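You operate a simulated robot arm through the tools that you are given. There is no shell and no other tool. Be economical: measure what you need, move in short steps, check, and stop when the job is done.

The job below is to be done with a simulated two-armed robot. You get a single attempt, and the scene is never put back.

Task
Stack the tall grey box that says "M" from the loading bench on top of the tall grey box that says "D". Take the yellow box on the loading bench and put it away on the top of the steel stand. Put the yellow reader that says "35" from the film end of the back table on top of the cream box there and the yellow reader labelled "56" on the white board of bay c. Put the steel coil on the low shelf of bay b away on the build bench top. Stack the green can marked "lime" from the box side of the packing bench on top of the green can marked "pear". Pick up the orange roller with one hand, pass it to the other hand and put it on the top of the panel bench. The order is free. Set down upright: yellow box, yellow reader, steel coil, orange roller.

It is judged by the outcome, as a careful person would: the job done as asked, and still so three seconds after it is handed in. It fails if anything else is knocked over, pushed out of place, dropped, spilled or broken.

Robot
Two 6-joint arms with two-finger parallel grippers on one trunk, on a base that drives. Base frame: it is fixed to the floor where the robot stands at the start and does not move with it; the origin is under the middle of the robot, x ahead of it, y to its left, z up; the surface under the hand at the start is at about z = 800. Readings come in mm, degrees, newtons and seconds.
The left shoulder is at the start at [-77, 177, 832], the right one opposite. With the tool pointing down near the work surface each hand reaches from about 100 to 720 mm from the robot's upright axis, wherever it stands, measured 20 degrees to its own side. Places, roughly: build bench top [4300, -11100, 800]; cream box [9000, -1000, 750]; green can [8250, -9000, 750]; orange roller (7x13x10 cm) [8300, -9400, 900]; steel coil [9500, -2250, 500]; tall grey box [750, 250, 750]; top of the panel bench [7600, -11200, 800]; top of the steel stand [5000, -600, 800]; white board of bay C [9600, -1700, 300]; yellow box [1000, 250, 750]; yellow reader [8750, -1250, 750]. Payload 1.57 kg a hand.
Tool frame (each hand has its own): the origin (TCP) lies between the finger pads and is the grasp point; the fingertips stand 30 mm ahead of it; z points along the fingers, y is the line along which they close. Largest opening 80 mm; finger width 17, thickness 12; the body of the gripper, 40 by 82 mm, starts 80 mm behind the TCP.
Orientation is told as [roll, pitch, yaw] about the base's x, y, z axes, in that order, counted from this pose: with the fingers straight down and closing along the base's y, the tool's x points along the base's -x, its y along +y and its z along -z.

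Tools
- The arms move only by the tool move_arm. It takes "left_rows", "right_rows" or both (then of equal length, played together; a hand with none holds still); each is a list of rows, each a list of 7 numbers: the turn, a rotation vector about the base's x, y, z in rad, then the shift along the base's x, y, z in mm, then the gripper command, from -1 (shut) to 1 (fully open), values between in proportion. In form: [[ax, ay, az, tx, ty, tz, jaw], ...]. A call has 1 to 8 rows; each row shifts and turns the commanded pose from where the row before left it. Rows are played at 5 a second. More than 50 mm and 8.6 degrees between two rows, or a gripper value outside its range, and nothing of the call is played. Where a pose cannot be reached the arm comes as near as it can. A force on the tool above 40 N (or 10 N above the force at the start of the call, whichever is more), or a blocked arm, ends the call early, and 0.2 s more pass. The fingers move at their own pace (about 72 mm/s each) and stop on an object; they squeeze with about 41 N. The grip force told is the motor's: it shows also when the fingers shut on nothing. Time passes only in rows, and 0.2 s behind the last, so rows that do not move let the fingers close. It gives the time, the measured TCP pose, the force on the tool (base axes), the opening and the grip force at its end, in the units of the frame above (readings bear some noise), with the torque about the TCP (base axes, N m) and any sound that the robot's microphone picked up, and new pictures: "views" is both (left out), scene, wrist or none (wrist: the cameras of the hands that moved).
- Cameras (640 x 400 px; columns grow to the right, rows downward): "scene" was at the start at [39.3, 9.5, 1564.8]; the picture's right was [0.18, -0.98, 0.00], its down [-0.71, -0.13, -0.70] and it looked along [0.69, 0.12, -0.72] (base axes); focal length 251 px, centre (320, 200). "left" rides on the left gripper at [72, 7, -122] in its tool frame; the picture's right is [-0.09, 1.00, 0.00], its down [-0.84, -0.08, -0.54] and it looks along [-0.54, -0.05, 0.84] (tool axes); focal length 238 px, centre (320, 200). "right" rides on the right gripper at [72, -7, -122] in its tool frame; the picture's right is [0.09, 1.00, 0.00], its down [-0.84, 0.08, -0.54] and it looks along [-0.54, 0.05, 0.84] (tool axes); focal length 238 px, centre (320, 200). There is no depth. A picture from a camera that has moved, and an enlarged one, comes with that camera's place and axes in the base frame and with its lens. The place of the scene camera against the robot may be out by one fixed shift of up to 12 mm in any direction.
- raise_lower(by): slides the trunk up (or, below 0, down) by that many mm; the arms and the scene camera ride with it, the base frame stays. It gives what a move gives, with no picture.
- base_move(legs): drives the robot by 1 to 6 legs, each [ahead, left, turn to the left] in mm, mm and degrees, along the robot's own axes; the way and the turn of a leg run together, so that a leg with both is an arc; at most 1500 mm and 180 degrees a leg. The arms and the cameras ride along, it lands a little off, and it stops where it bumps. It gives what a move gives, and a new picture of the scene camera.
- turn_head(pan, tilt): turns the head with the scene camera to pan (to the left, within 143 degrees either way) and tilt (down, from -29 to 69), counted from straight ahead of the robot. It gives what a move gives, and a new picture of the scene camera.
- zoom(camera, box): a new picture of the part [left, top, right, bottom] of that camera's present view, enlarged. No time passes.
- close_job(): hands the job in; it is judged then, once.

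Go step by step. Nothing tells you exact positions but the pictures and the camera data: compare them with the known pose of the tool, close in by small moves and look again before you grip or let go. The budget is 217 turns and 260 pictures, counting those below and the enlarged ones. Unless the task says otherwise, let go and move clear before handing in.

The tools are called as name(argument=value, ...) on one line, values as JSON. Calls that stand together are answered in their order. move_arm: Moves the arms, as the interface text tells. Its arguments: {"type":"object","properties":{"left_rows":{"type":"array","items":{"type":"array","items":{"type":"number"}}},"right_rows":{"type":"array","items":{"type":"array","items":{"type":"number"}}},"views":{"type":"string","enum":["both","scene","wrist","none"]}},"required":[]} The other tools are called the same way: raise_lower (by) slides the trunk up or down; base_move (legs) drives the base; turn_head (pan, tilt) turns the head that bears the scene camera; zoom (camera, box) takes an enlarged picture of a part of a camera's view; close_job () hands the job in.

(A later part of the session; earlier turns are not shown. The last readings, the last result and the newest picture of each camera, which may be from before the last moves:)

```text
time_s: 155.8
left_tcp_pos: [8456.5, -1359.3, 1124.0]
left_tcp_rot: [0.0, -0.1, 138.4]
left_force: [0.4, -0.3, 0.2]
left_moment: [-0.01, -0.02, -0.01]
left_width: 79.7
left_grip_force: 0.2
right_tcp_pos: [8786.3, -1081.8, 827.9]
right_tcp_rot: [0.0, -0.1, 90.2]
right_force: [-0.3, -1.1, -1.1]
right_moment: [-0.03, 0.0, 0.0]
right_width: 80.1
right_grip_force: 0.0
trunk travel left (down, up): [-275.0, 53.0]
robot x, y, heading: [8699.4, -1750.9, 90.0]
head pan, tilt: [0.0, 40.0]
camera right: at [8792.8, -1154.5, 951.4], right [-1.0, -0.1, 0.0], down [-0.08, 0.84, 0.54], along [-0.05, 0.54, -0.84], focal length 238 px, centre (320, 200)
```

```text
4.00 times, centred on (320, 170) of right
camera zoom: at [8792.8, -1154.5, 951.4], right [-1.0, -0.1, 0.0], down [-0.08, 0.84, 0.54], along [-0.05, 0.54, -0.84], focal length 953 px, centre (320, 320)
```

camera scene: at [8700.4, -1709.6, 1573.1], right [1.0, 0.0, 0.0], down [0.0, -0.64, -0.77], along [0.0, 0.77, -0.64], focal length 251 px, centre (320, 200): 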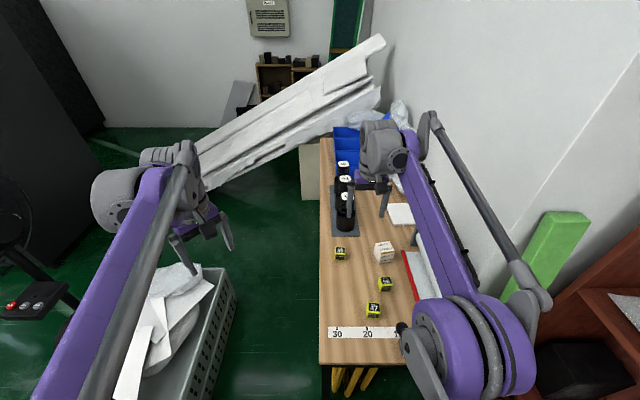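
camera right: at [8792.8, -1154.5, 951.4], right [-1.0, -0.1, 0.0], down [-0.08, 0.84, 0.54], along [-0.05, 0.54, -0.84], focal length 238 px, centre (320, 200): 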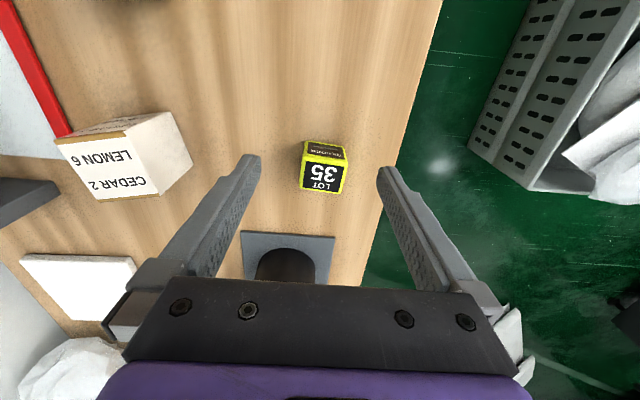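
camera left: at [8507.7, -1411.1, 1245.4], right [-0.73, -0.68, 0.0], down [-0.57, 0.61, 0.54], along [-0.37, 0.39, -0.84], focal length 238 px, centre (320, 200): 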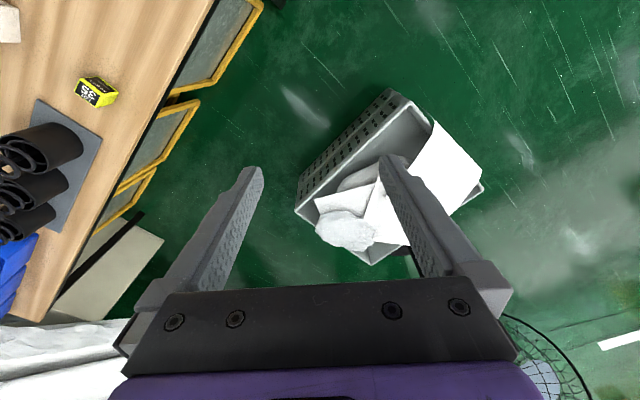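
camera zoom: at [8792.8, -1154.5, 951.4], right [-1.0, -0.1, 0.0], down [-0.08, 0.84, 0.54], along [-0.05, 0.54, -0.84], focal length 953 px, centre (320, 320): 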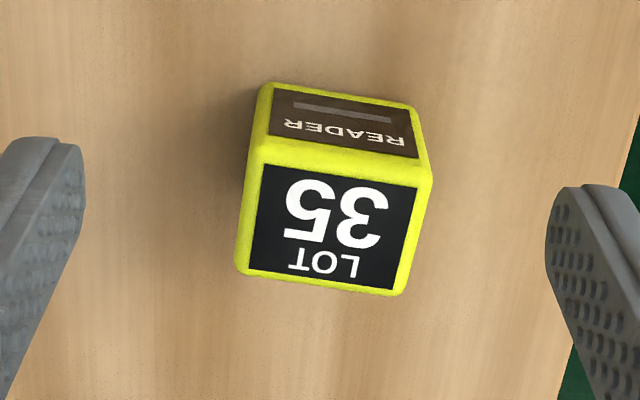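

The cube proves to be lower: table top is about z 717 and the reader's top about 757, centre about (8780,-1054). I raise the hand a little, drive 50 mm closer and look again.

move_arm(right_rows=[[0, 0, 0, 0, 0, 40, 1], [0, 0, 0, 0, 0, 0, 1]], views="none")

base_move(legs=[[50, 0, 0]])

move_arm(right_rows=[[0, 0, 0, -5, -25, -30, 1], [0, 0, 0, 0, 0, -20, 1], [0, 0, 0, 0, 0, 0, 1]], views="wrist")

zoom(camera="right", box=[240, 120, 400, 220])

```text
time_s: 156.4
left_tcp_pos: [8457.5, -1360.4, 1123.1]
left_tcp_rot: [0.1, 0.0, 138.3]
left_force: [0.2, -0.6, -0.2]
left_moment: [-0.03, -0.01, -0.01]
left_width: 80.0
left_grip_force: 0.0
right_tcp_pos: [8786.0, -1084.6, 868.9]
right_tcp_rot: [0.1, -0.1, 90.2]
right_force: [0.1, 0.2, -0.1]
right_moment: [0.0, 0.0, 0.03]
right_width: 80.0
right_grip_force: 0.1
trunk travel left (down, up): [-275.0, 53.0]
robot x, y, heading: [8697.1, -1748.9, 90.2]
head pan, tilt: [0.0, 40.0]
```

```text
time_s: 157.4
left_tcp_pos: [8451.5, -1306.4, 1122.6]
left_tcp_rot: [0.2, 0.1, 138.7]
left_force: [-0.5, 0.0, 0.4]
left_moment: [-0.05, -0.02, 0.02]
left_width: 79.7
left_grip_force: 0.0
right_tcp_pos: [8779.0, -1031.0, 866.5]
right_tcp_rot: [0.0, 0.1, 90.5]
right_force: [0.0, 0.6, 0.0]
right_moment: [-0.05, -0.01, 0.0]
right_width: 80.0
right_grip_force: 0.1
trunk travel left (down, up): [-275.0, 53.0]
robot x, y, heading: [8696.0, -1703.3, 90.4]
head pan, tilt: [0.0, 40.0]
camera scene: at [8697.3, -1656.6, 1573.0], right [1.0, 0.01, 0.0], down [0.01, -0.64, -0.76], along [-0.01, 0.76, -0.64], focal length 251 px, centre (320, 200)
```

scene: 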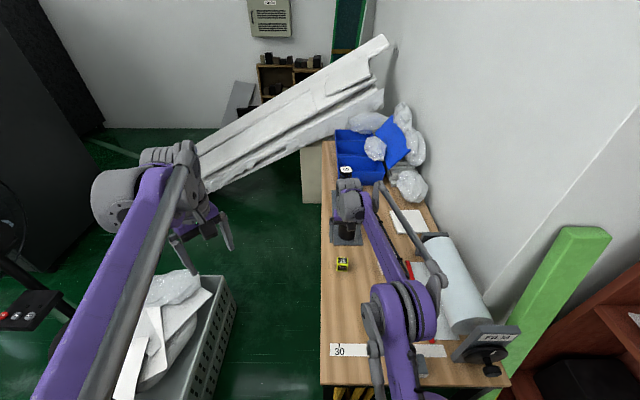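

```text
time_s: 158.2
left_tcp_pos: [8451.1, -1311.6, 1123.9]
left_tcp_rot: [-0.1, -0.1, 138.7]
left_force: [-0.5, -0.1, -0.7]
left_moment: [-0.02, 0.03, 0.02]
left_width: 80.1
left_grip_force: 0.0
right_tcp_pos: [8770.5, -1059.2, 818.3]
right_tcp_rot: [0.0, 0.0, 90.6]
right_force: [-0.7, 0.7, -1.1]
right_moment: [0.01, -0.03, -0.01]
right_width: 80.1
right_grip_force: 0.0
trunk travel left (down, up): [-275.0, 53.0]
robot x, y, heading: [8695.1, -1701.4, 90.5]
head pan, tilt: [0.0, 40.0]
camera right: at [8778.3, -1130.5, 940.7], right [-0.99, -0.1, 0.0], down [-0.09, 0.84, 0.54], along [-0.06, 0.54, -0.84], focal length 238 px, centre (320, 200)
```

right: 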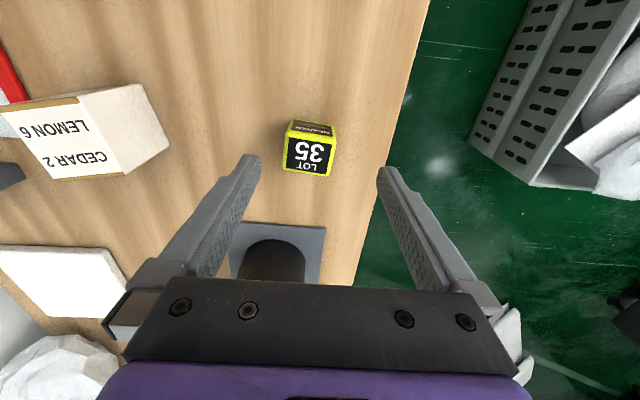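

```text
4.00 times, centred on (320, 170) of right
camera zoom: at [8778.3, -1130.5, 940.7], right [-0.99, -0.1, 0.0], down [-0.09, 0.84, 0.54], along [-0.06, 0.54, -0.84], focal length 953 px, centre (320, 320)
```

zoom: 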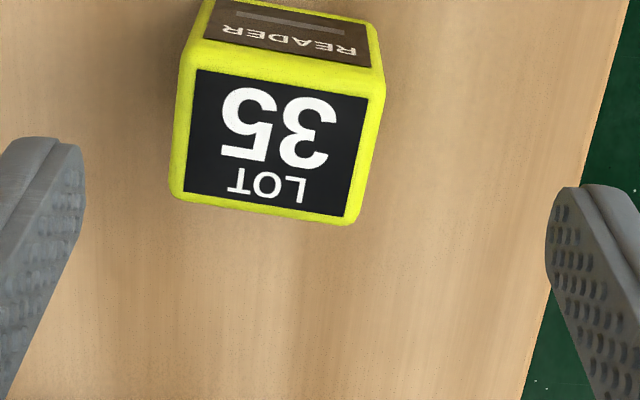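

The top is around z 735–755. I centre over it and go down in stages.

move_arm(right_rows=[[0, 0, 0, 8, 10, -15, 1], [0, 0, 0, 0, 0, -15, 1], [0, 0, 0, 0, 0, 0, 1]], views="wrist")

zoom(camera="right", box=[240, 120, 400, 220])

```text
time_s: 159.0
left_tcp_pos: [8450.7, -1309.5, 1123.5]
left_tcp_rot: [0.1, -0.1, 138.7]
left_force: [-1.1, -0.4, -0.2]
left_moment: [0.03, -0.02, -0.01]
left_width: 80.1
left_grip_force: 0.1
right_tcp_pos: [8781.3, -1046.6, 787.1]
right_tcp_rot: [0.1, 0.1, 90.6]
right_force: [-0.3, 0.3, -1.1]
right_moment: [0.03, 0.02, -0.02]
right_width: 79.9
right_grip_force: 0.1
trunk travel left (down, up): [-275.0, 53.0]
robot x, y, heading: [8697.9, -1701.3, 90.3]
head pan, tilt: [0.0, 40.0]
camera right: at [8788.6, -1119.0, 909.6], right [-0.99, -0.1, 0.0], down [-0.09, 0.84, 0.54], along [-0.06, 0.54, -0.84], focal length 238 px, centre (320, 200)
```

right: 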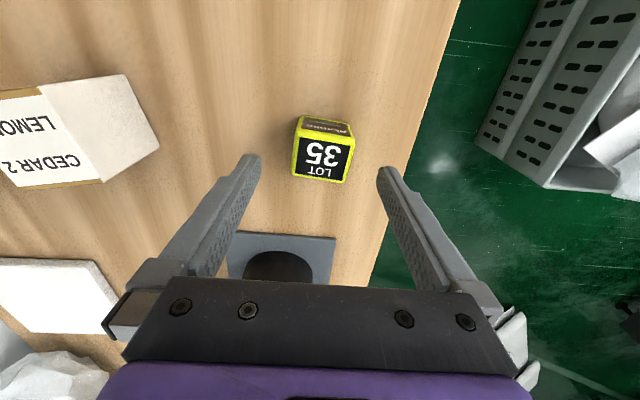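

```text
4.00 times, centred on (320, 170) of right
camera zoom: at [8788.6, -1119.0, 909.6], right [-0.99, -0.1, 0.0], down [-0.09, 0.84, 0.54], along [-0.06, 0.54, -0.84], focal length 953 px, centre (320, 320)
```

zoom: 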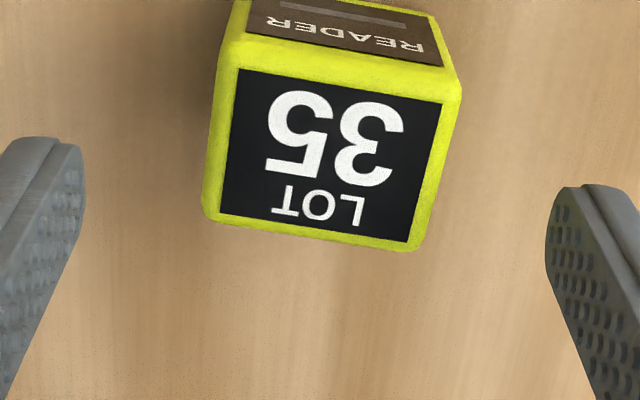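

Well centred. I lower to TCP z≈753 and test the force.

move_arm(right_rows=[[0, 0, 0, -2, 1, -20, 1], [0, 0, 0, 0, 0, -14, 1], [0, 0, 0, 0, 0, 0, 1]], views="wrist")

```text
time_s: 159.8
left_tcp_pos: [8456.0, -1308.2, 1124.0]
left_tcp_rot: [0.1, -0.2, 138.6]
left_force: [0.2, 0.8, -0.2]
left_moment: [-0.02, -0.01, 0.02]
left_width: 79.7
left_grip_force: 0.0
right_tcp_pos: [8784.6, -1046.9, 755.5]
right_tcp_rot: [0.0, -0.1, 90.5]
right_force: [0.4, 0.2, -0.5]
right_moment: [0.03, 0.02, -0.01]
right_width: 79.9
right_grip_force: 0.1
trunk travel left (down, up): [-275.0, 53.0]
robot x, y, heading: [8698.6, -1697.2, 90.5]
head pan, tilt: [0.0, 40.0]
camera right: at [8792.2, -1118.6, 877.6], right [-1.0, -0.1, 0.0], down [-0.08, 0.84, 0.54], along [-0.05, 0.54, -0.84], focal length 238 px, centre (320, 200)
```

right: 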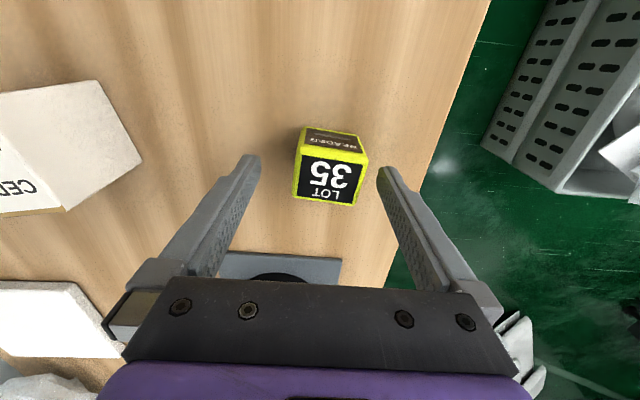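

move_arm(right_rows=[[0, 0, 0, -4, 0, -14, 1], [0, 0, 0, 0, 0, -8, 1], [0, 0, 0, 0, 0, 0, 1]], views="wrist")

```text
time_s: 160.6
left_tcp_pos: [8452.8, -1309.5, 1123.6]
left_tcp_rot: [0.1, -0.1, 138.7]
left_force: [0.3, -1.6, 0.2]
left_moment: [-0.02, -0.02, 0.0]
left_width: 80.2
left_grip_force: 0.1
right_tcp_pos: [8775.8, -1045.9, 731.3]
right_tcp_rot: [0.1, 0.0, 90.5]
right_force: [-0.4, 0.4, -0.3]
right_moment: [-0.03, 0.01, 0.0]
right_width: 80.2
right_grip_force: 0.0
trunk travel left (down, up): [-275.0, 53.0]
robot x, y, heading: [8696.9, -1700.7, 90.5]
head pan, tilt: [0.0, 40.0]
camera right: at [8784.2, -1118.0, 853.9], right [-0.99, -0.1, 0.0], down [-0.09, 0.84, 0.54], along [-0.06, 0.54, -0.84], focal length 238 px, centre (320, 200)
```

right: 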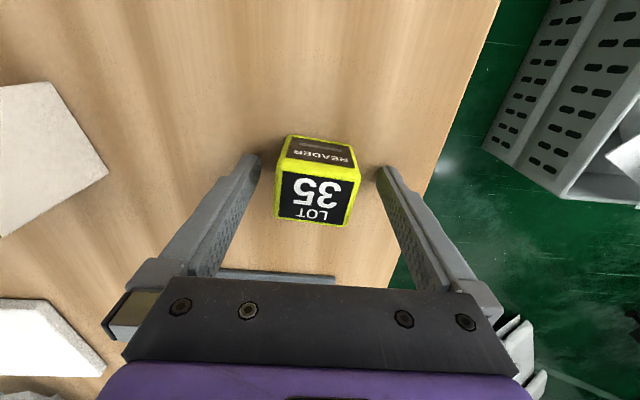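

move_arm(right_rows=[[0, 0, 0, 0, 0, -2, 1], [0, 0, 0, 0, 0, 0, -1], [0, 0, 0, 0, 0, 0, -1], [0, 0, 0, 0, 0, 0, -1], [0, 0, 0, 0, 0, 15, -1]], views="wrist")

```text
time_s: 161.8
left_tcp_pos: [8452.4, -1310.1, 1124.5]
left_tcp_rot: [0.1, 0.0, 138.6]
left_force: [-0.3, -0.3, 0.3]
left_moment: [-0.02, -0.02, 0.01]
left_width: 80.0
left_grip_force: 0.1
right_tcp_pos: [8776.1, -1046.4, 743.8]
right_tcp_rot: [0.0, 0.0, 90.5]
right_force: [0.1, -0.3, -1.9]
right_moment: [0.03, 0.01, 0.01]
right_width: 43.6
right_grip_force: 41.2
trunk travel left (down, up): [-275.0, 53.0]
robot x, y, heading: [8699.0, -1701.2, 90.3]
head pan, tilt: [0.0, 40.0]
camera right: at [8783.8, -1118.8, 866.3], right [-0.99, -0.1, 0.0], down [-0.09, 0.84, 0.54], along [-0.06, 0.54, -0.84], focal length 238 px, centre (320, 200)
```

right: 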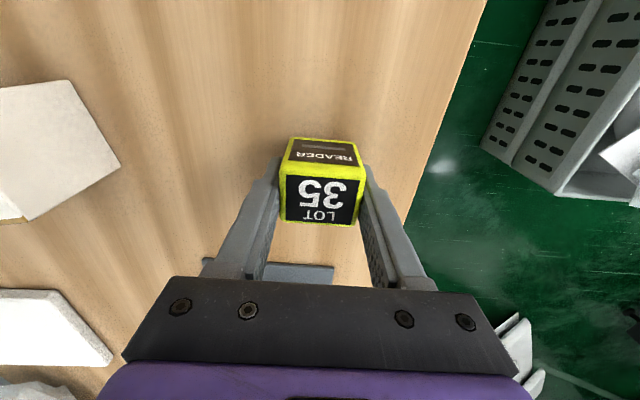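

Gripped at 43.6 mm. I lift and move toward the cream box to look at it.

move_arm(right_rows=[[0, 0, 0, 0, 0, 45, -1], [0, 0, 0, 0, -10, 45, -1], [0, 0, 0, 40, -15, 30, -1], [0, 0, 0, 45, -15, 0, -1], [0, 0, 0, 45, -10, 0, -1], [0, 0, 0, 0, 0, 0, -1]], views="wrist")

zoom(camera="right", box=[200, 60, 360, 200])

```text
refused: row 3 steps farther than a row can; nothing moved
```

```text
2.86 times, centred on (280, 130) of right
camera zoom: at [8783.8, -1118.8, 866.3], right [-0.99, -0.1, 0.0], down [-0.09, 0.84, 0.54], along [-0.06, 0.54, -0.84], focal length 681 px, centre (434, 400)
```

zoom: 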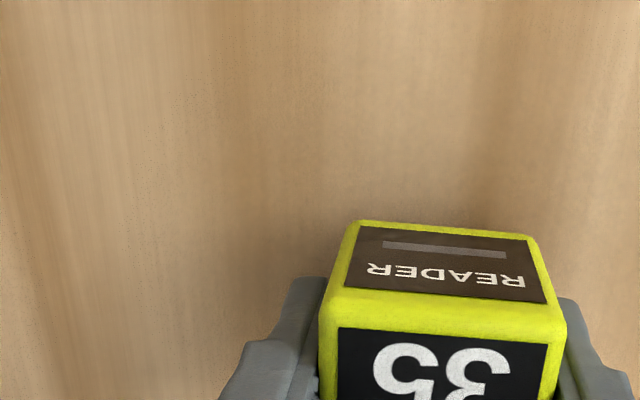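

move_arm(right_rows=[[0, 0, 0, 0, 0, 45, -1], [0, 0, 0, 0, -10, 45, -1], [0, 0, 0, 30, -10, 30, -1], [0, 0, 0, 45, -10, 0, -1], [0, 0, 0, 45, -10, 0, -1], [0, 0, 0, 0, 0, 0, -1]], views="wrist")

```text
time_s: 163.2
left_tcp_pos: [8451.7, -1309.3, 1124.6]
left_tcp_rot: [0.1, 0.1, 138.6]
left_force: [-0.7, -0.3, -0.4]
left_moment: [-0.02, 0.02, -0.02]
left_width: 80.3
left_grip_force: 0.0
right_tcp_pos: [8896.2, -1087.3, 867.2]
right_tcp_rot: [0.1, 0.0, 90.5]
right_force: [0.9, -0.3, -1.2]
right_moment: [-0.02, 0.01, -0.01]
right_width: 43.4
right_grip_force: 41.1
trunk travel left (down, up): [-275.0, 53.0]
robot x, y, heading: [8695.7, -1697.4, 90.5]
head pan, tilt: [0.0, 40.0]
camera right: at [8903.8, -1159.8, 989.7], right [-0.99, -0.1, 0.0], down [-0.08, 0.84, 0.54], along [-0.06, 0.54, -0.84], focal length 238 px, centre (320, 200)
```

right: 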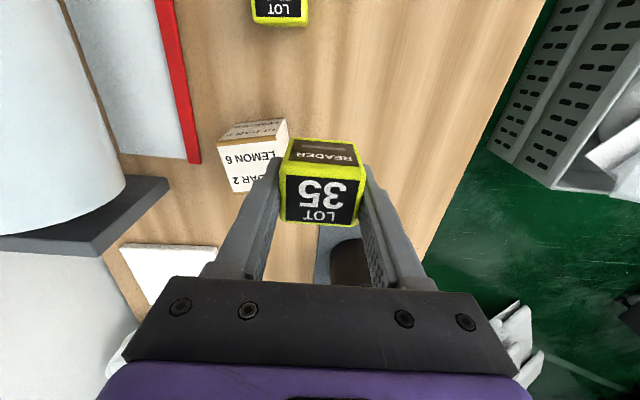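

zoom(camera="right", box=[190, 90, 350, 210])

```text
3.33 times, centred on (270, 150) of right
camera zoom: at [8903.8, -1159.8, 989.7], right [-0.99, -0.1, 0.0], down [-0.08, 0.84, 0.54], along [-0.06, 0.54, -0.84], focal length 794 px, centre (487, 367)
```

zoom: 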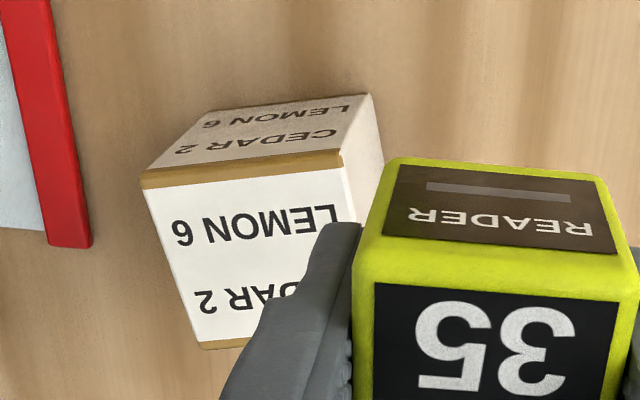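

The cream box is about 61×60 mm, centre (8960,-1047), top z≈760, yaw 11°. I bring the reader above it.

move_arm(right_rows=[[0, 0, 0.1, 32, 20, 0, -1], [0, 0, 0.09, 32, 20, 0, -1], [0, 0, 0, 0, 0, -35, -1], [0, 0, 0, 0, 0, 0, -1]], views="both")

zoom(camera="right", box=[240, 60, 400, 180])

zoom(camera="scene", box=[340, 180, 460, 270])

```text
time_s: 164.2
left_tcp_pos: [8452.6, -1308.8, 1123.8]
left_tcp_rot: [0.0, -0.1, 138.7]
left_force: [-0.4, -0.4, -0.4]
left_moment: [0.01, 0.0, 0.0]
left_width: 80.2
left_grip_force: 0.3
right_tcp_pos: [8962.4, -1049.5, 831.4]
right_tcp_rot: [0.1, 0.1, 101.5]
right_force: [-0.2, 0.2, -1.2]
right_moment: [0.01, -0.04, 0.0]
right_width: 43.5
right_grip_force: 40.8
trunk travel left (down, up): [-275.0, 53.0]
robot x, y, heading: [8696.4, -1696.5, 90.7]
head pan, tilt: [0.0, 40.0]
camera scene: at [8697.7, -1660.8, 1573.2], right [1.0, 0.01, 0.0], down [0.01, -0.64, -0.77], along [-0.01, 0.77, -0.64], focal length 251 px, centre (320, 200)
camera right: at [8982.6, -1118.4, 953.1], right [-0.96, -0.29, 0.0], down [-0.24, 0.8, 0.54], along [-0.16, 0.52, -0.84], focal length 238 px, centre (320, 200)
```

scene: 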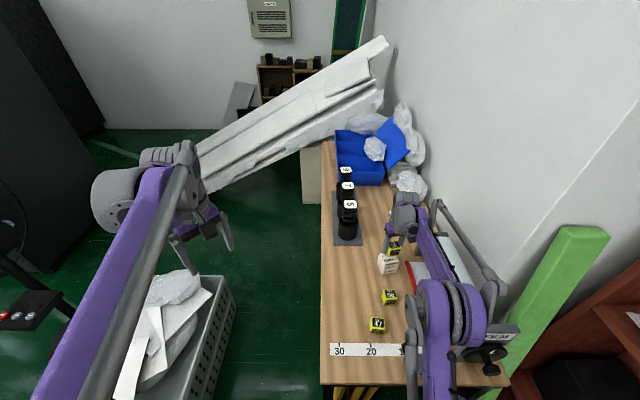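
right: 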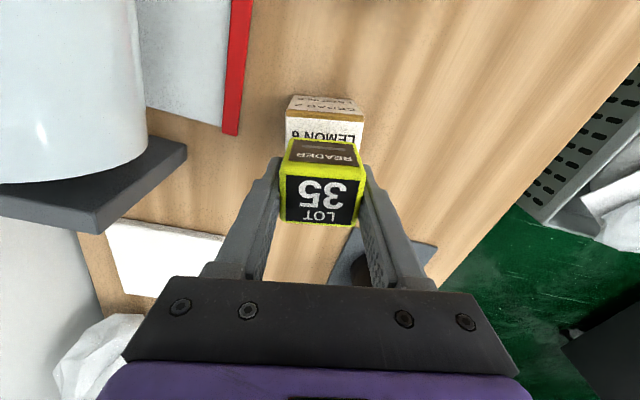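

```text
3.33 times, centred on (320, 120) of right
camera zoom: at [8982.6, -1118.4, 953.1], right [-0.96, -0.29, 0.0], down [-0.24, 0.8, 0.54], along [-0.16, 0.52, -0.84], focal length 794 px, centre (320, 467)
```

zoom: 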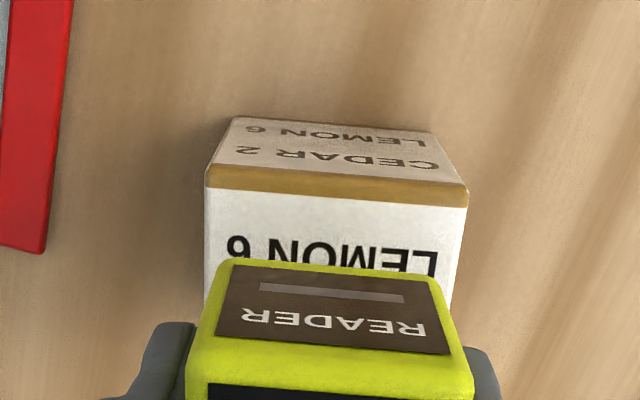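

```text
4.44 times, centred on (400, 225) of scene
camera zoom: at [8697.7, -1660.8, 1573.2], right [1.0, 0.01, 0.0], down [0.01, -0.64, -0.77], along [-0.01, 0.77, -0.64], focal length 1116 px, centre (-36, 89)
```

zoom: 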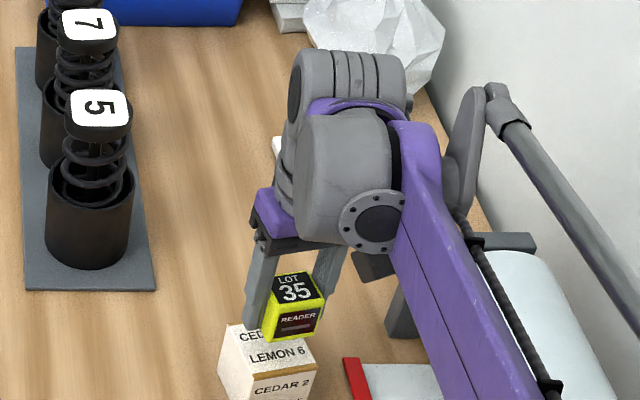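

The reader is centred over the cream box. I lower it.

move_arm(right_rows=[[0, 0, 0, 0, 0, -20, -1], [0, 0, 0, 0, 0, -6, -1], [0, 0, 0, 0, 0, -2, -1], [0, 0, 0, 0, 0, 0, -1]], views="wrist")

zoom(camera="right", box=[240, 60, 400, 180])

```text
time_s: 165.2
left_tcp_pos: [8451.4, -1310.2, 1123.9]
left_tcp_rot: [0.0, -0.1, 138.7]
left_force: [0.3, -0.3, -0.3]
left_moment: [0.0, -0.02, 0.0]
left_width: 80.3
left_grip_force: 0.0
right_tcp_pos: [8961.1, -1048.1, 803.3]
right_tcp_rot: [0.0, 0.0, 101.3]
right_force: [0.1, -0.1, -0.7]
right_moment: [0.01, 0.0, 0.0]
right_width: 43.4
right_grip_force: 40.6
trunk travel left (down, up): [-275.0, 53.0]
robot x, y, heading: [8698.1, -1700.0, 90.4]
head pan, tilt: [0.0, 40.0]
camera right: at [8981.9, -1117.7, 924.8], right [-0.96, -0.29, 0.0], down [-0.24, 0.8, 0.54], along [-0.16, 0.52, -0.84], focal length 238 px, centre (320, 200)
```

right: 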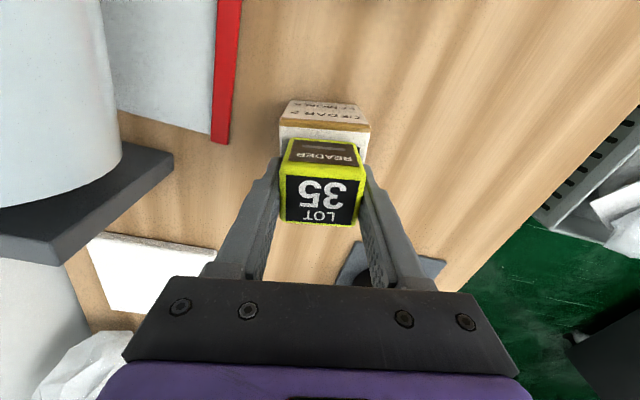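

```text
3.33 times, centred on (320, 120) of right
camera zoom: at [8981.9, -1117.7, 924.8], right [-0.96, -0.29, 0.0], down [-0.24, 0.8, 0.54], along [-0.16, 0.52, -0.84], focal length 794 px, centre (320, 467)
```

zoom: 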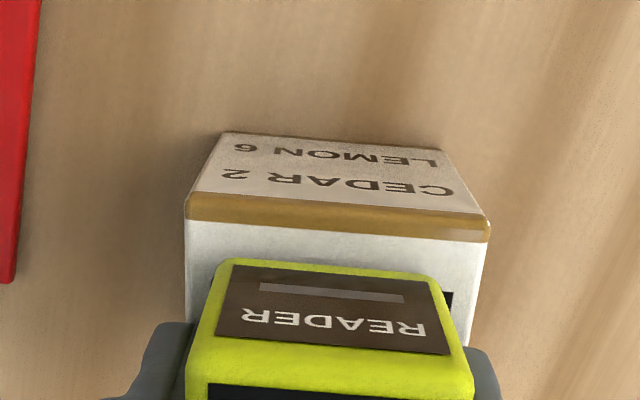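

move_arm(right_rows=[[0, 0, 0, 0, 0, -2, -1], [0, 0, 0, 0, 0, -1.5, -1], [0, 0, 0, 0, 0, -1.5, -1], [0, 0, 0, 0, 0, 0, -1]], views="none")

```text
time_s: 166.2
left_tcp_pos: [8451.6, -1310.7, 1124.9]
left_tcp_rot: [0.0, -0.1, 138.6]
left_force: [0.0, 0.2, 0.5]
left_moment: [0.03, 0.0, 0.01]
left_width: 80.0
left_grip_force: 0.1
right_tcp_pos: [8961.1, -1047.0, 800.0]
right_tcp_rot: [-0.1, -0.2, 101.4]
right_force: [4.7, 7.4, 22.1]
right_moment: [0.17, -0.17, 0.04]
right_width: 43.2
right_grip_force: 40.9
trunk travel left (down, up): [-275.0, 53.0]
robot x, y, heading: [8694.7, -1698.1, 90.5]
head pan, tilt: [0.0, 40.0]
```

Contact. I release and rise.

move_arm(right_rows=[[0, 0, 0, 0, 0, 1, 0.2], [0, 0, 0, 0, 0, 0, 1], [0, 0, 0, 0, 0, 0, 1], [0, 0, 0, 0, 0, 40, 1], [0, 0, 0, 0, 0, 40, 1], [0, 0, 0, 0, 0, 0, 1]], views="wrist")

```text
time_s: 167.6
left_tcp_pos: [8451.7, -1309.6, 1123.0]
left_tcp_rot: [0.1, 0.0, 138.6]
left_force: [-0.1, -0.3, 0.1]
left_moment: [-0.06, 0.01, -0.01]
left_width: 80.3
left_grip_force: 0.1
right_tcp_pos: [8959.5, -1048.1, 876.8]
right_tcp_rot: [0.0, -0.1, 101.5]
right_force: [0.1, -1.2, -0.4]
right_moment: [0.01, -0.03, 0.0]
right_width: 79.8
right_grip_force: 0.0
trunk travel left (down, up): [-275.0, 53.0]
robot x, y, heading: [8697.6, -1699.8, 90.7]
head pan, tilt: [0.0, 40.0]
camera right: at [8979.6, -1117.3, 998.8], right [-0.96, -0.29, 0.0], down [-0.24, 0.8, 0.54], along [-0.16, 0.52, -0.84], focal length 238 px, centre (320, 200)
```

right: 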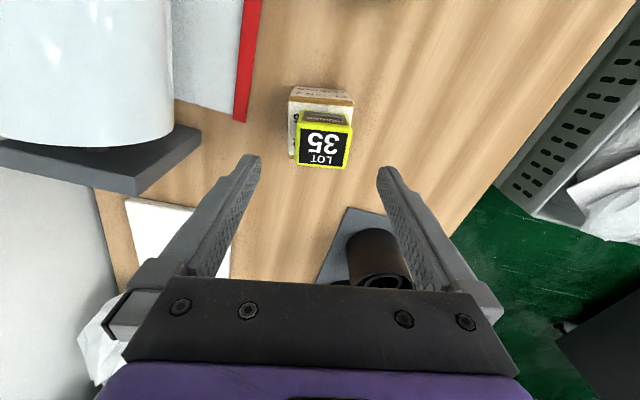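

Reader 35 rests on the cream box. Now I go to reader 56, near (8941,-1175).

move_arm(right_rows=[[0, 0, -0.1, -5, -40, 0, 1], [0, 0, -0.09, -5, -45, 0, 1], [0, 0, 0, -5, -42, 0, 1], [0, 0, 0, 0, 0, -40, 1], [0, 0, 0, 0, 0, 0, 1]], views="wrist")

zoom(camera="right", box=[240, 80, 400, 200])

```text
time_s: 168.8
left_tcp_pos: [8450.6, -1311.1, 1123.5]
left_tcp_rot: [0.2, -0.1, 138.7]
left_force: [0.4, -0.5, 0.7]
left_moment: [-0.01, 0.03, 0.02]
left_width: 80.0
left_grip_force: 0.0
right_tcp_pos: [8945.1, -1175.4, 840.0]
right_tcp_rot: [0.0, -0.1, 90.5]
right_force: [-0.3, -0.3, -0.2]
right_moment: [0.06, 0.0, 0.02]
right_width: 79.9
right_grip_force: 0.1
trunk travel left (down, up): [-275.0, 53.0]
robot x, y, heading: [8700.5, -1701.3, 90.3]
head pan, tilt: [0.0, 40.0]
camera right: at [8952.8, -1247.8, 961.9], right [-0.99, -0.1, 0.0], down [-0.09, 0.84, 0.54], along [-0.06, 0.54, -0.84], focal length 238 px, centre (320, 200)
```

right: 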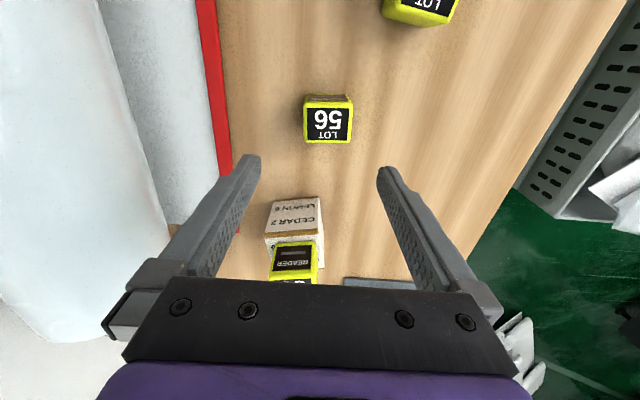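

```text
3.33 times, centred on (320, 140) of right
camera zoom: at [8952.8, -1247.8, 961.9], right [-0.99, -0.1, 0.0], down [-0.09, 0.84, 0.54], along [-0.06, 0.54, -0.84], focal length 794 px, centre (320, 400)
```

zoom: 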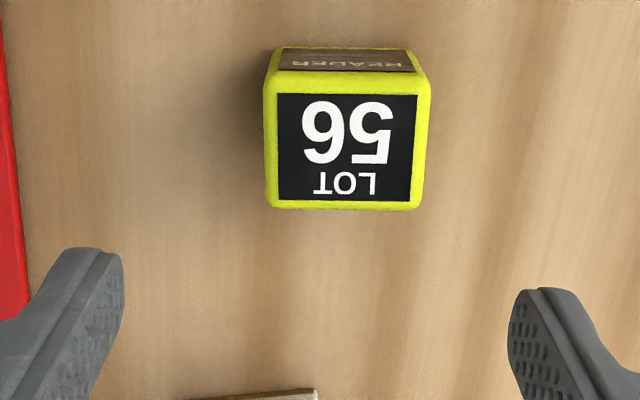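

move_arm(right_rows=[[0, 0, 0.07, -6, -13, -30, 1], [0, 0, 0, 0, 0, -40, 1], [0, 0, 0, 0, 0, -25, 1], [0, 0, 0, 0, 0, 0, 1]], views="wrist")

```text
time_s: 169.8
left_tcp_pos: [8453.0, -1310.0, 1124.6]
left_tcp_rot: [0.1, 0.0, 138.7]
left_force: [-0.9, 0.9, 0.6]
left_moment: [0.02, 0.0, 0.03]
left_width: 79.9
left_grip_force: 0.0
right_tcp_pos: [8939.2, -1188.8, 744.3]
right_tcp_rot: [0.1, 0.1, 94.5]
right_force: [-0.4, -0.2, -0.8]
right_moment: [-0.03, 0.01, -0.02]
right_width: 79.8
right_grip_force: 0.1
trunk travel left (down, up): [-275.0, 53.0]
robot x, y, heading: [8691.7, -1699.0, 90.3]
head pan, tilt: [0.0, 40.0]
camera right: at [8951.4, -1259.7, 866.3], right [-0.99, -0.17, 0.0], down [-0.14, 0.83, 0.54], along [-0.09, 0.53, -0.84], focal length 238 px, centre (320, 200)
```

right: 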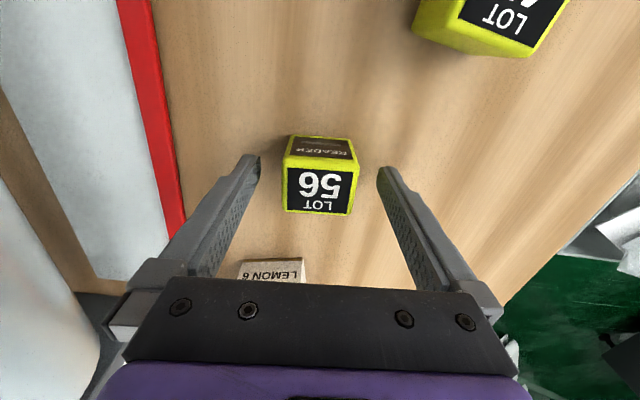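

move_arm(right_rows=[[0, 0, 0, 0, 0, -14, 1], [0, 0, 0, 0, 0, 0, -1], [0, 0, 0, 0, 0, 0, -1], [0, 0, 0, 0, 0, 0, -1], [0, 0, 0, 0, 0, 40, -1], [0, 0, 0, 0, 0, 45, -1], [0, 0, 0, 0, 0, 45, -1], [0, 0, 0, 0, 0, 45, -1]], views="wrist")

```text
time_s: 171.6
left_tcp_pos: [8451.2, -1310.8, 1125.2]
left_tcp_rot: [0.1, -0.1, 138.8]
left_force: [-0.5, -0.5, 0.0]
left_moment: [0.0, -0.01, -0.02]
left_width: 80.1
left_grip_force: 0.0
right_tcp_pos: [8939.9, -1185.0, 904.5]
right_tcp_rot: [0.0, -0.1, 94.5]
right_force: [-0.7, -1.7, -0.9]
right_moment: [0.01, -0.02, 0.0]
right_width: 43.5
right_grip_force: 41.0
trunk travel left (down, up): [-275.0, 53.0]
robot x, y, heading: [8696.3, -1699.3, 90.5]
head pan, tilt: [0.0, 40.0]
camera right: at [8952.2, -1257.4, 1025.6], right [-0.99, -0.17, 0.0], down [-0.14, 0.83, 0.54], along [-0.09, 0.53, -0.84], focal length 238 px, centre (320, 200)
```

right: 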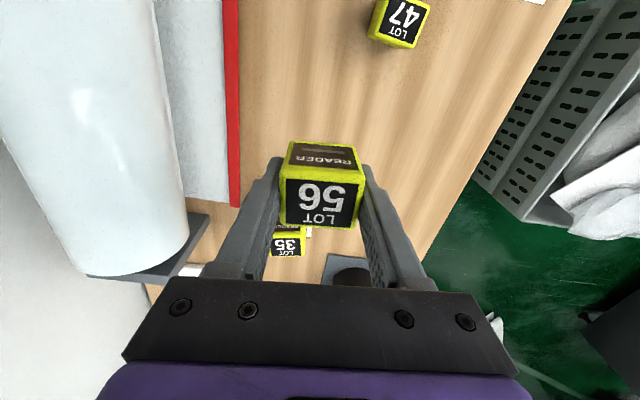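

Reader 56 is held. I raise and tuck the arm, back off, and turn to face the shelves.

move_arm(right_rows=[[0, 0, 0, 0, 0, 45, -1], [0, 0, 0, 0, 0, 45, -1], [0, 0, 0, 0, -45, 0, -1], [0, 0, 0, 0, -45, 0, -1], [0, 0, 0, 0, -45, 0, -1], [0, 0, 0, 0, -40, 0, -1]], views="none")

base_move(legs=[[-180, 0, 0], [0, 0, -90.5]])

turn_head(pan=0, tilt=40)

```text
time_s: 173.0
left_tcp_pos: [8454.0, -1310.8, 1123.7]
left_tcp_rot: [0.1, -0.1, 138.6]
left_force: [0.6, -0.1, 0.1]
left_moment: [0.02, 0.07, 0.04]
left_width: 80.2
left_grip_force: 0.1
right_tcp_pos: [8942.6, -1365.6, 994.0]
right_tcp_rot: [-0.1, -0.1, 94.4]
right_force: [0.0, 0.3, -1.0]
right_moment: [0.02, 0.0, -0.01]
right_width: 43.4
right_grip_force: 40.8
trunk travel left (down, up): [-275.0, 53.0]
robot x, y, heading: [8699.6, -1699.9, 90.5]
head pan, tilt: [0.0, 40.0]
```

```text
time_s: 178.2
left_tcp_pos: [9074.7, -1612.4, 1123.3]
left_tcp_rot: [0.0, 0.0, 51.7]
left_force: [0.8, 0.0, -0.6]
left_moment: [0.05, -0.01, 0.0]
left_width: 80.0
left_grip_force: 0.1
right_tcp_pos: [9046.6, -2104.1, 993.9]
right_tcp_rot: [0.0, 0.0, 7.6]
right_force: [0.2, 0.1, -1.0]
right_moment: [-0.01, 0.03, 0.04]
right_width: 43.4
right_grip_force: 41.0
trunk travel left (down, up): [-275.0, 53.0]
robot x, y, heading: [8703.7, -1880.1, 3.7]
head pan, tilt: [0.0, 40.0]
camera scene: at [8743.4, -1881.1, 1573.1], right [0.06, -1.0, 0.0], down [-0.64, -0.04, -0.77], along [0.76, 0.05, -0.64], focal length 251 px, centre (320, 200)
```

scene: 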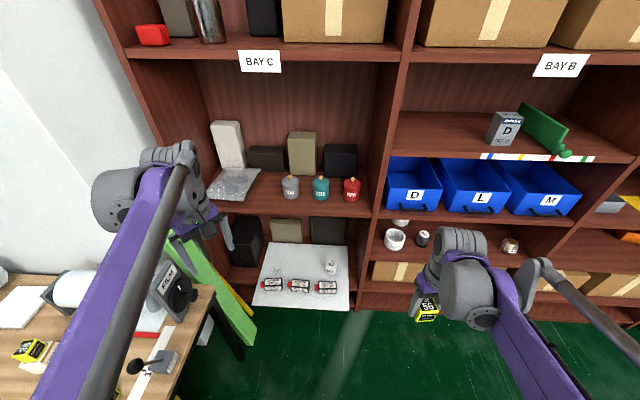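

```text
time_s: 178.8
left_tcp_pos: [9075.0, -1613.8, 1123.8]
left_tcp_rot: [0.1, 0.0, 51.7]
left_force: [0.7, -0.2, -0.3]
left_moment: [0.01, 0.0, 0.06]
left_width: 80.1
left_grip_force: 0.1
right_tcp_pos: [9046.6, -2104.6, 993.5]
right_tcp_rot: [0.0, 0.1, 7.7]
right_force: [-0.4, -0.4, -1.2]
right_moment: [0.01, 0.0, 0.02]
right_width: 43.1
right_grip_force: 40.6
trunk travel left (down, up): [-275.0, 53.0]
robot x, y, heading: [8695.5, -1879.1, 3.4]
head pan, tilt: [0.0, 40.0]
camera scene: at [8743.4, -1881.1, 1573.1], right [0.06, -1.0, 0.0], down [-0.64, -0.04, -0.77], along [0.76, 0.05, -0.64], focal length 251 px, centre (320, 200)
```

scene: 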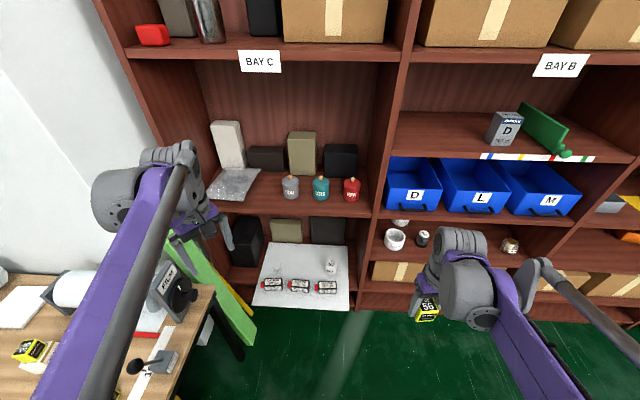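

zoom(camera="scene", box=[220, 225, 380, 325])

zoom(camera="scene", box=[360, 190, 640, 310])

```text
4.00 times, centred on (300, 275) of scene
camera zoom: at [8743.4, -1881.1, 1573.1], right [0.06, -1.0, 0.0], down [-0.64, -0.04, -0.77], along [0.76, 0.05, -0.64], focal length 1005 px, centre (400, -100)
```

zoom: 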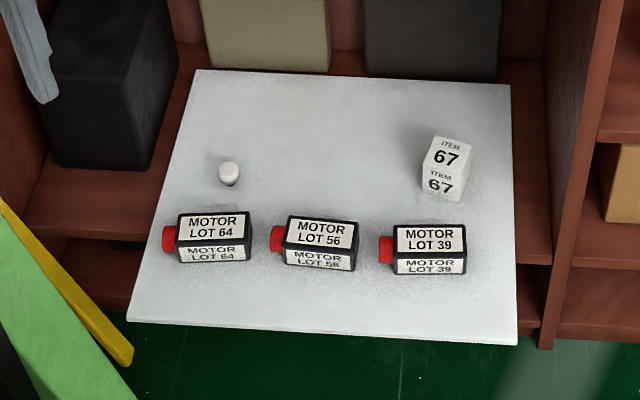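

```text
2.29 times, centred on (500, 250) of scene
camera zoom: at [8743.4, -1881.1, 1573.1], right [0.06, -1.0, 0.0], down [-0.64, -0.04, -0.77], along [0.76, 0.05, -0.64], focal length 574 px, centre (-91, 86)
```

zoom: 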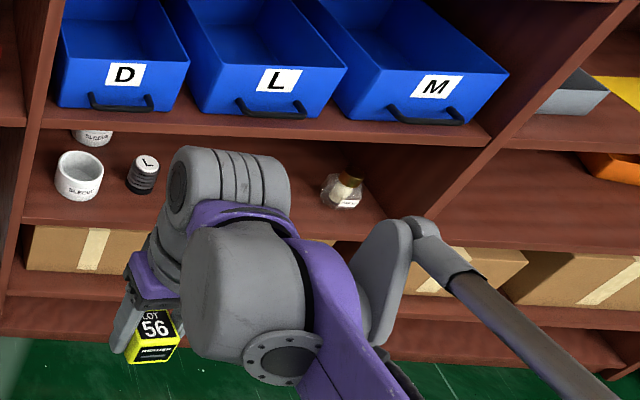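

The board juts out in front of the shelf; a free strip lies in front of the motors. I drive to (8910,-1990) heading 0, clear of the table, and lower the trunk.

base_move(legs=[[210, -115, -3.5]])

raise_lower(by=-270)

turn_head(pan=0, tilt=50)

```text
time_s: 180.6
left_tcp_pos: [9305.9, -1741.9, 1123.3]
left_tcp_rot: [0.0, 0.0, 48.4]
left_force: [0.4, -0.1, -0.2]
left_moment: [-0.03, 0.02, 0.01]
left_width: 80.0
left_grip_force: 0.1
right_tcp_pos: [9249.4, -2230.0, 994.8]
right_tcp_rot: [0.0, -0.1, 4.1]
right_force: [0.4, -0.4, -1.0]
right_moment: [-0.02, -0.02, -0.01]
right_width: 43.4
right_grip_force: 41.1
trunk travel left (down, up): [-275.0, 53.0]
robot x, y, heading: [8915.0, -1983.8, 0.3]
head pan, tilt: [0.0, 40.0]
camera scene: at [8960.2, -1989.5, 1573.1], right [0.0, -1.0, 0.0], down [-0.64, 0.0, -0.77], along [0.77, 0.0, -0.64], focal length 251 px, centre (320, 200)
```

scene: 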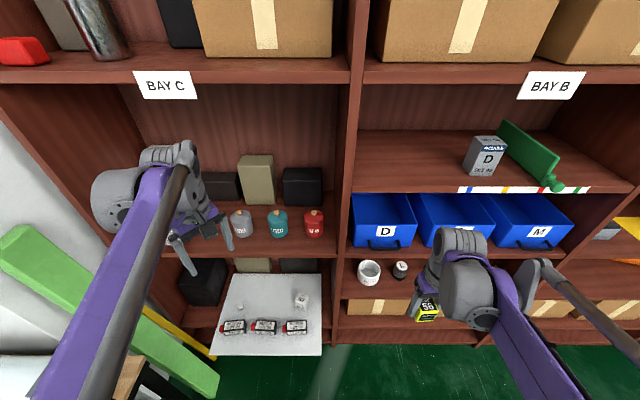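

```text
time_s: 183.3
left_tcp_pos: [9307.1, -1742.4, 853.2]
left_tcp_rot: [0.1, 0.0, 48.4]
left_force: [0.1, -0.2, -0.4]
left_moment: [0.01, 0.01, -0.04]
left_width: 80.0
left_grip_force: 0.1
right_tcp_pos: [9250.3, -2229.8, 724.2]
right_tcp_rot: [0.0, 0.1, 4.2]
right_force: [0.3, -0.3, -0.9]
right_moment: [-0.02, -0.04, -0.03]
right_width: 43.1
right_grip_force: 41.2
trunk travel left (down, up): [-5.0, 323.0]
robot x, y, heading: [8916.7, -1986.0, 0.1]
head pan, tilt: [0.0, 40.0]
```

```text
time_s: 184.0
left_tcp_pos: [9306.3, -1742.7, 853.4]
left_tcp_rot: [0.1, 0.0, 48.4]
left_force: [0.5, 0.1, -0.4]
left_moment: [0.02, -0.01, 0.0]
left_width: 80.3
left_grip_force: 0.0
right_tcp_pos: [9249.1, -2230.1, 724.3]
right_tcp_rot: [0.0, -0.1, 4.1]
right_force: [-0.1, -0.3, -0.5]
right_moment: [-0.01, 0.01, -0.02]
right_width: 43.3
right_grip_force: 40.8
trunk travel left (down, up): [-5.0, 323.0]
robot x, y, heading: [8913.4, -1981.1, 0.3]
head pan, tilt: [0.0, 50.0]
camera scene: at [9002.5, -1989.2, 1284.3], right [0.0, -1.0, 0.0], down [-0.77, 0.0, -0.64], along [0.64, 0.0, -0.77], focal length 251 px, centre (320, 200)
```

scene: 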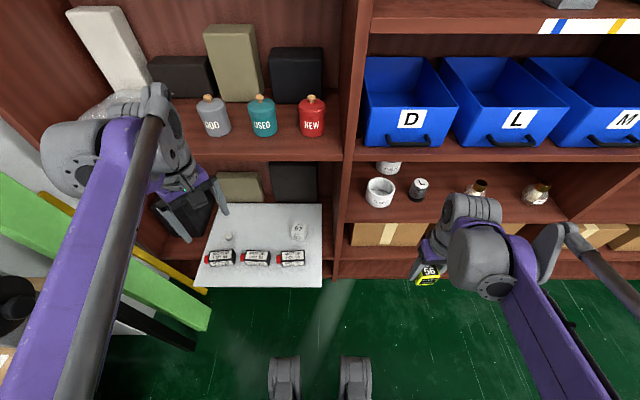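

I bring the right hand over the board's front strip and shift the left hand aside.

move_arm(right_rows=[[0, 0, -0.03, 10, 45, -10, -1], [0, 0, -0.04, 10, 45, -15, -1], [0, 0, 0, 10, 45, -15, -1], [0, 0, 0, 10, 45, -15, -1], [0, 0, 0, 10, 45, -15, -1], [0, 0, 0, 20, 40, -20, -1], [0, 0, 0, 20, 40, -20, -1], [0, 0, 0, 20, 35, -20, -1]], left_rows=[[0, 0, 0, -20, 20, 10, 1], [0, 0, 0, -20, 20, 20, 1], [0, 0, 0, -20, 20, 20, 1], [0, 0, 0, -20, 20, 20, 1], [0, 0, 0, -20, 0, 20, 1], [0, 0, 0, -20, 0, 20, 1], [0, 0, 0, 0, 0, 0, 1], [0, 0, 0, 0, 0, 0, 1]], views="both")

```text
time_s: 185.8
left_tcp_pos: [9189.0, -1658.7, 965.2]
left_tcp_rot: [0.1, -0.1, 48.4]
left_force: [0.0, 0.7, 0.0]
left_moment: [0.03, 0.01, 0.02]
left_width: 80.2
left_grip_force: 0.1
right_tcp_pos: [9358.1, -1886.9, 591.9]
right_tcp_rot: [0.0, 0.0, 0.2]
right_force: [0.9, -0.6, -0.8]
right_moment: [-0.03, 0.0, 0.0]
right_width: 43.4
right_grip_force: 41.1
trunk travel left (down, up): [-5.0, 323.0]
robot x, y, heading: [8913.6, -1985.2, 0.2]
head pan, tilt: [0.0, 50.0]
camera scene: at [9002.9, -1988.8, 1284.3], right [0.0, -1.0, 0.0], down [-0.77, 0.0, -0.64], along [0.64, 0.0, -0.77], focal length 251 px, centre (320, 200)
camera right: at [9287.6, -1894.8, 715.0], right [-0.1, 1.0, 0.0], down [0.84, 0.08, 0.54], along [0.54, 0.05, -0.84], focal length 238 px, centre (320, 200)
camera left: at [9136.7, -1709.1, 1086.7], right [-0.68, 0.73, 0.0], down [0.61, 0.57, 0.54], along [0.4, 0.37, -0.84], focal length 238 px, centre (320, 200)
```

scene: 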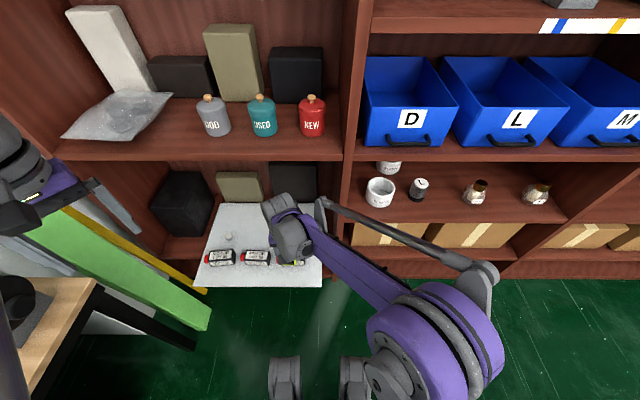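
right: 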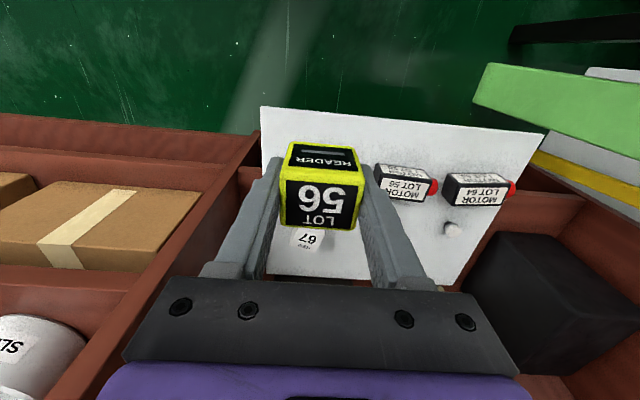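
left: 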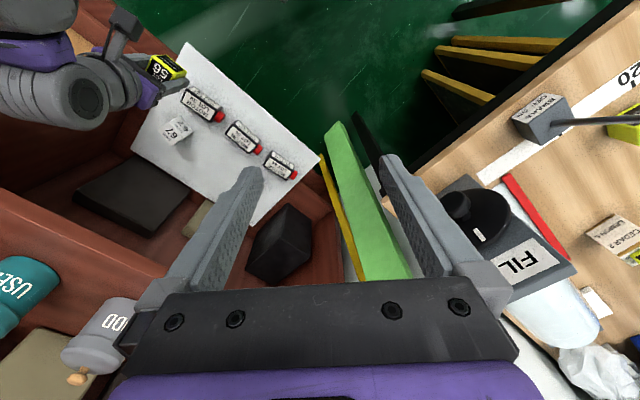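

The board surface is at z≈294, its front edge at x≈9385 and the motors start at x≈9473. I target the reader at x≈9426, y≈-1887 and descend.

move_arm(right_rows=[[0, 0, 0, 35, 0, -20, -1], [0, 0, 0, 32, 0, -30, -1], [0, 0, 0, 0, 0, -45, -1], [0, 0, 0, 0, 0, -45, -1], [0, 0, 0, 0, 0, -45, -1], [0, 0, 0, 0, 0, -35, -1], [0, 0, 0, 0, 0, 0, -1]], views="both")

```text
time_s: 187.4
left_tcp_pos: [9187.9, -1660.0, 965.0]
left_tcp_rot: [0.1, 0.0, 48.3]
left_force: [0.3, 0.2, -0.2]
left_moment: [-0.01, 0.0, 0.02]
left_width: 80.0
left_grip_force: 0.0
right_tcp_pos: [9428.1, -1890.4, 372.8]
right_tcp_rot: [0.0, 0.0, 0.1]
right_force: [-0.1, -0.6, -0.1]
right_moment: [0.02, 0.02, -0.01]
right_width: 43.2
right_grip_force: 40.6
trunk travel left (down, up): [-5.0, 323.0]
robot x, y, heading: [8917.0, -1984.8, 0.5]
head pan, tilt: [0.0, 50.0]
camera scene: at [9002.4, -1989.2, 1284.3], right [0.0, -1.0, 0.0], down [-0.77, 0.0, -0.64], along [0.64, 0.0, -0.77], focal length 251 px, centre (320, 200)
camera right: at [9356.4, -1898.7, 494.0], right [-0.1, 1.0, 0.0], down [0.84, 0.08, 0.54], along [0.54, 0.05, -0.84], focal length 238 px, centre (320, 200)
```

scene: 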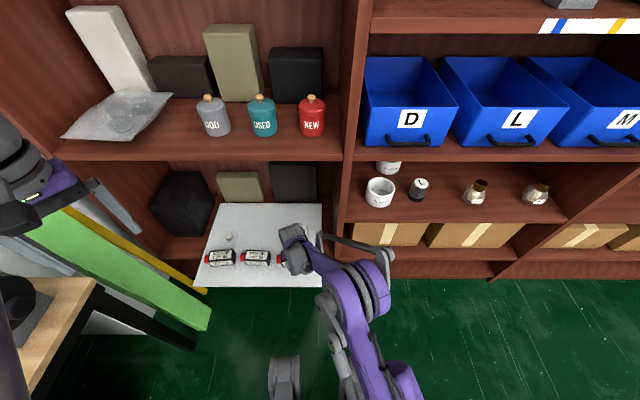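
right: 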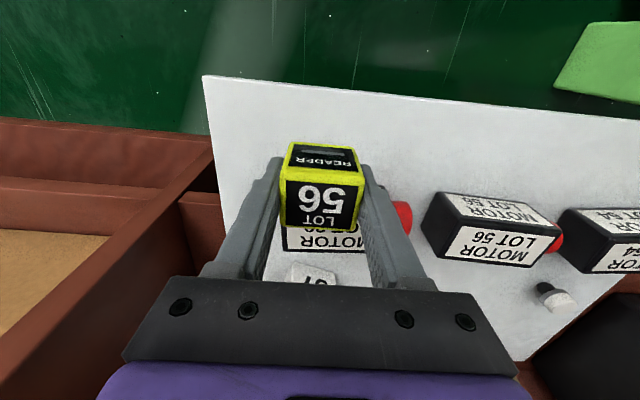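

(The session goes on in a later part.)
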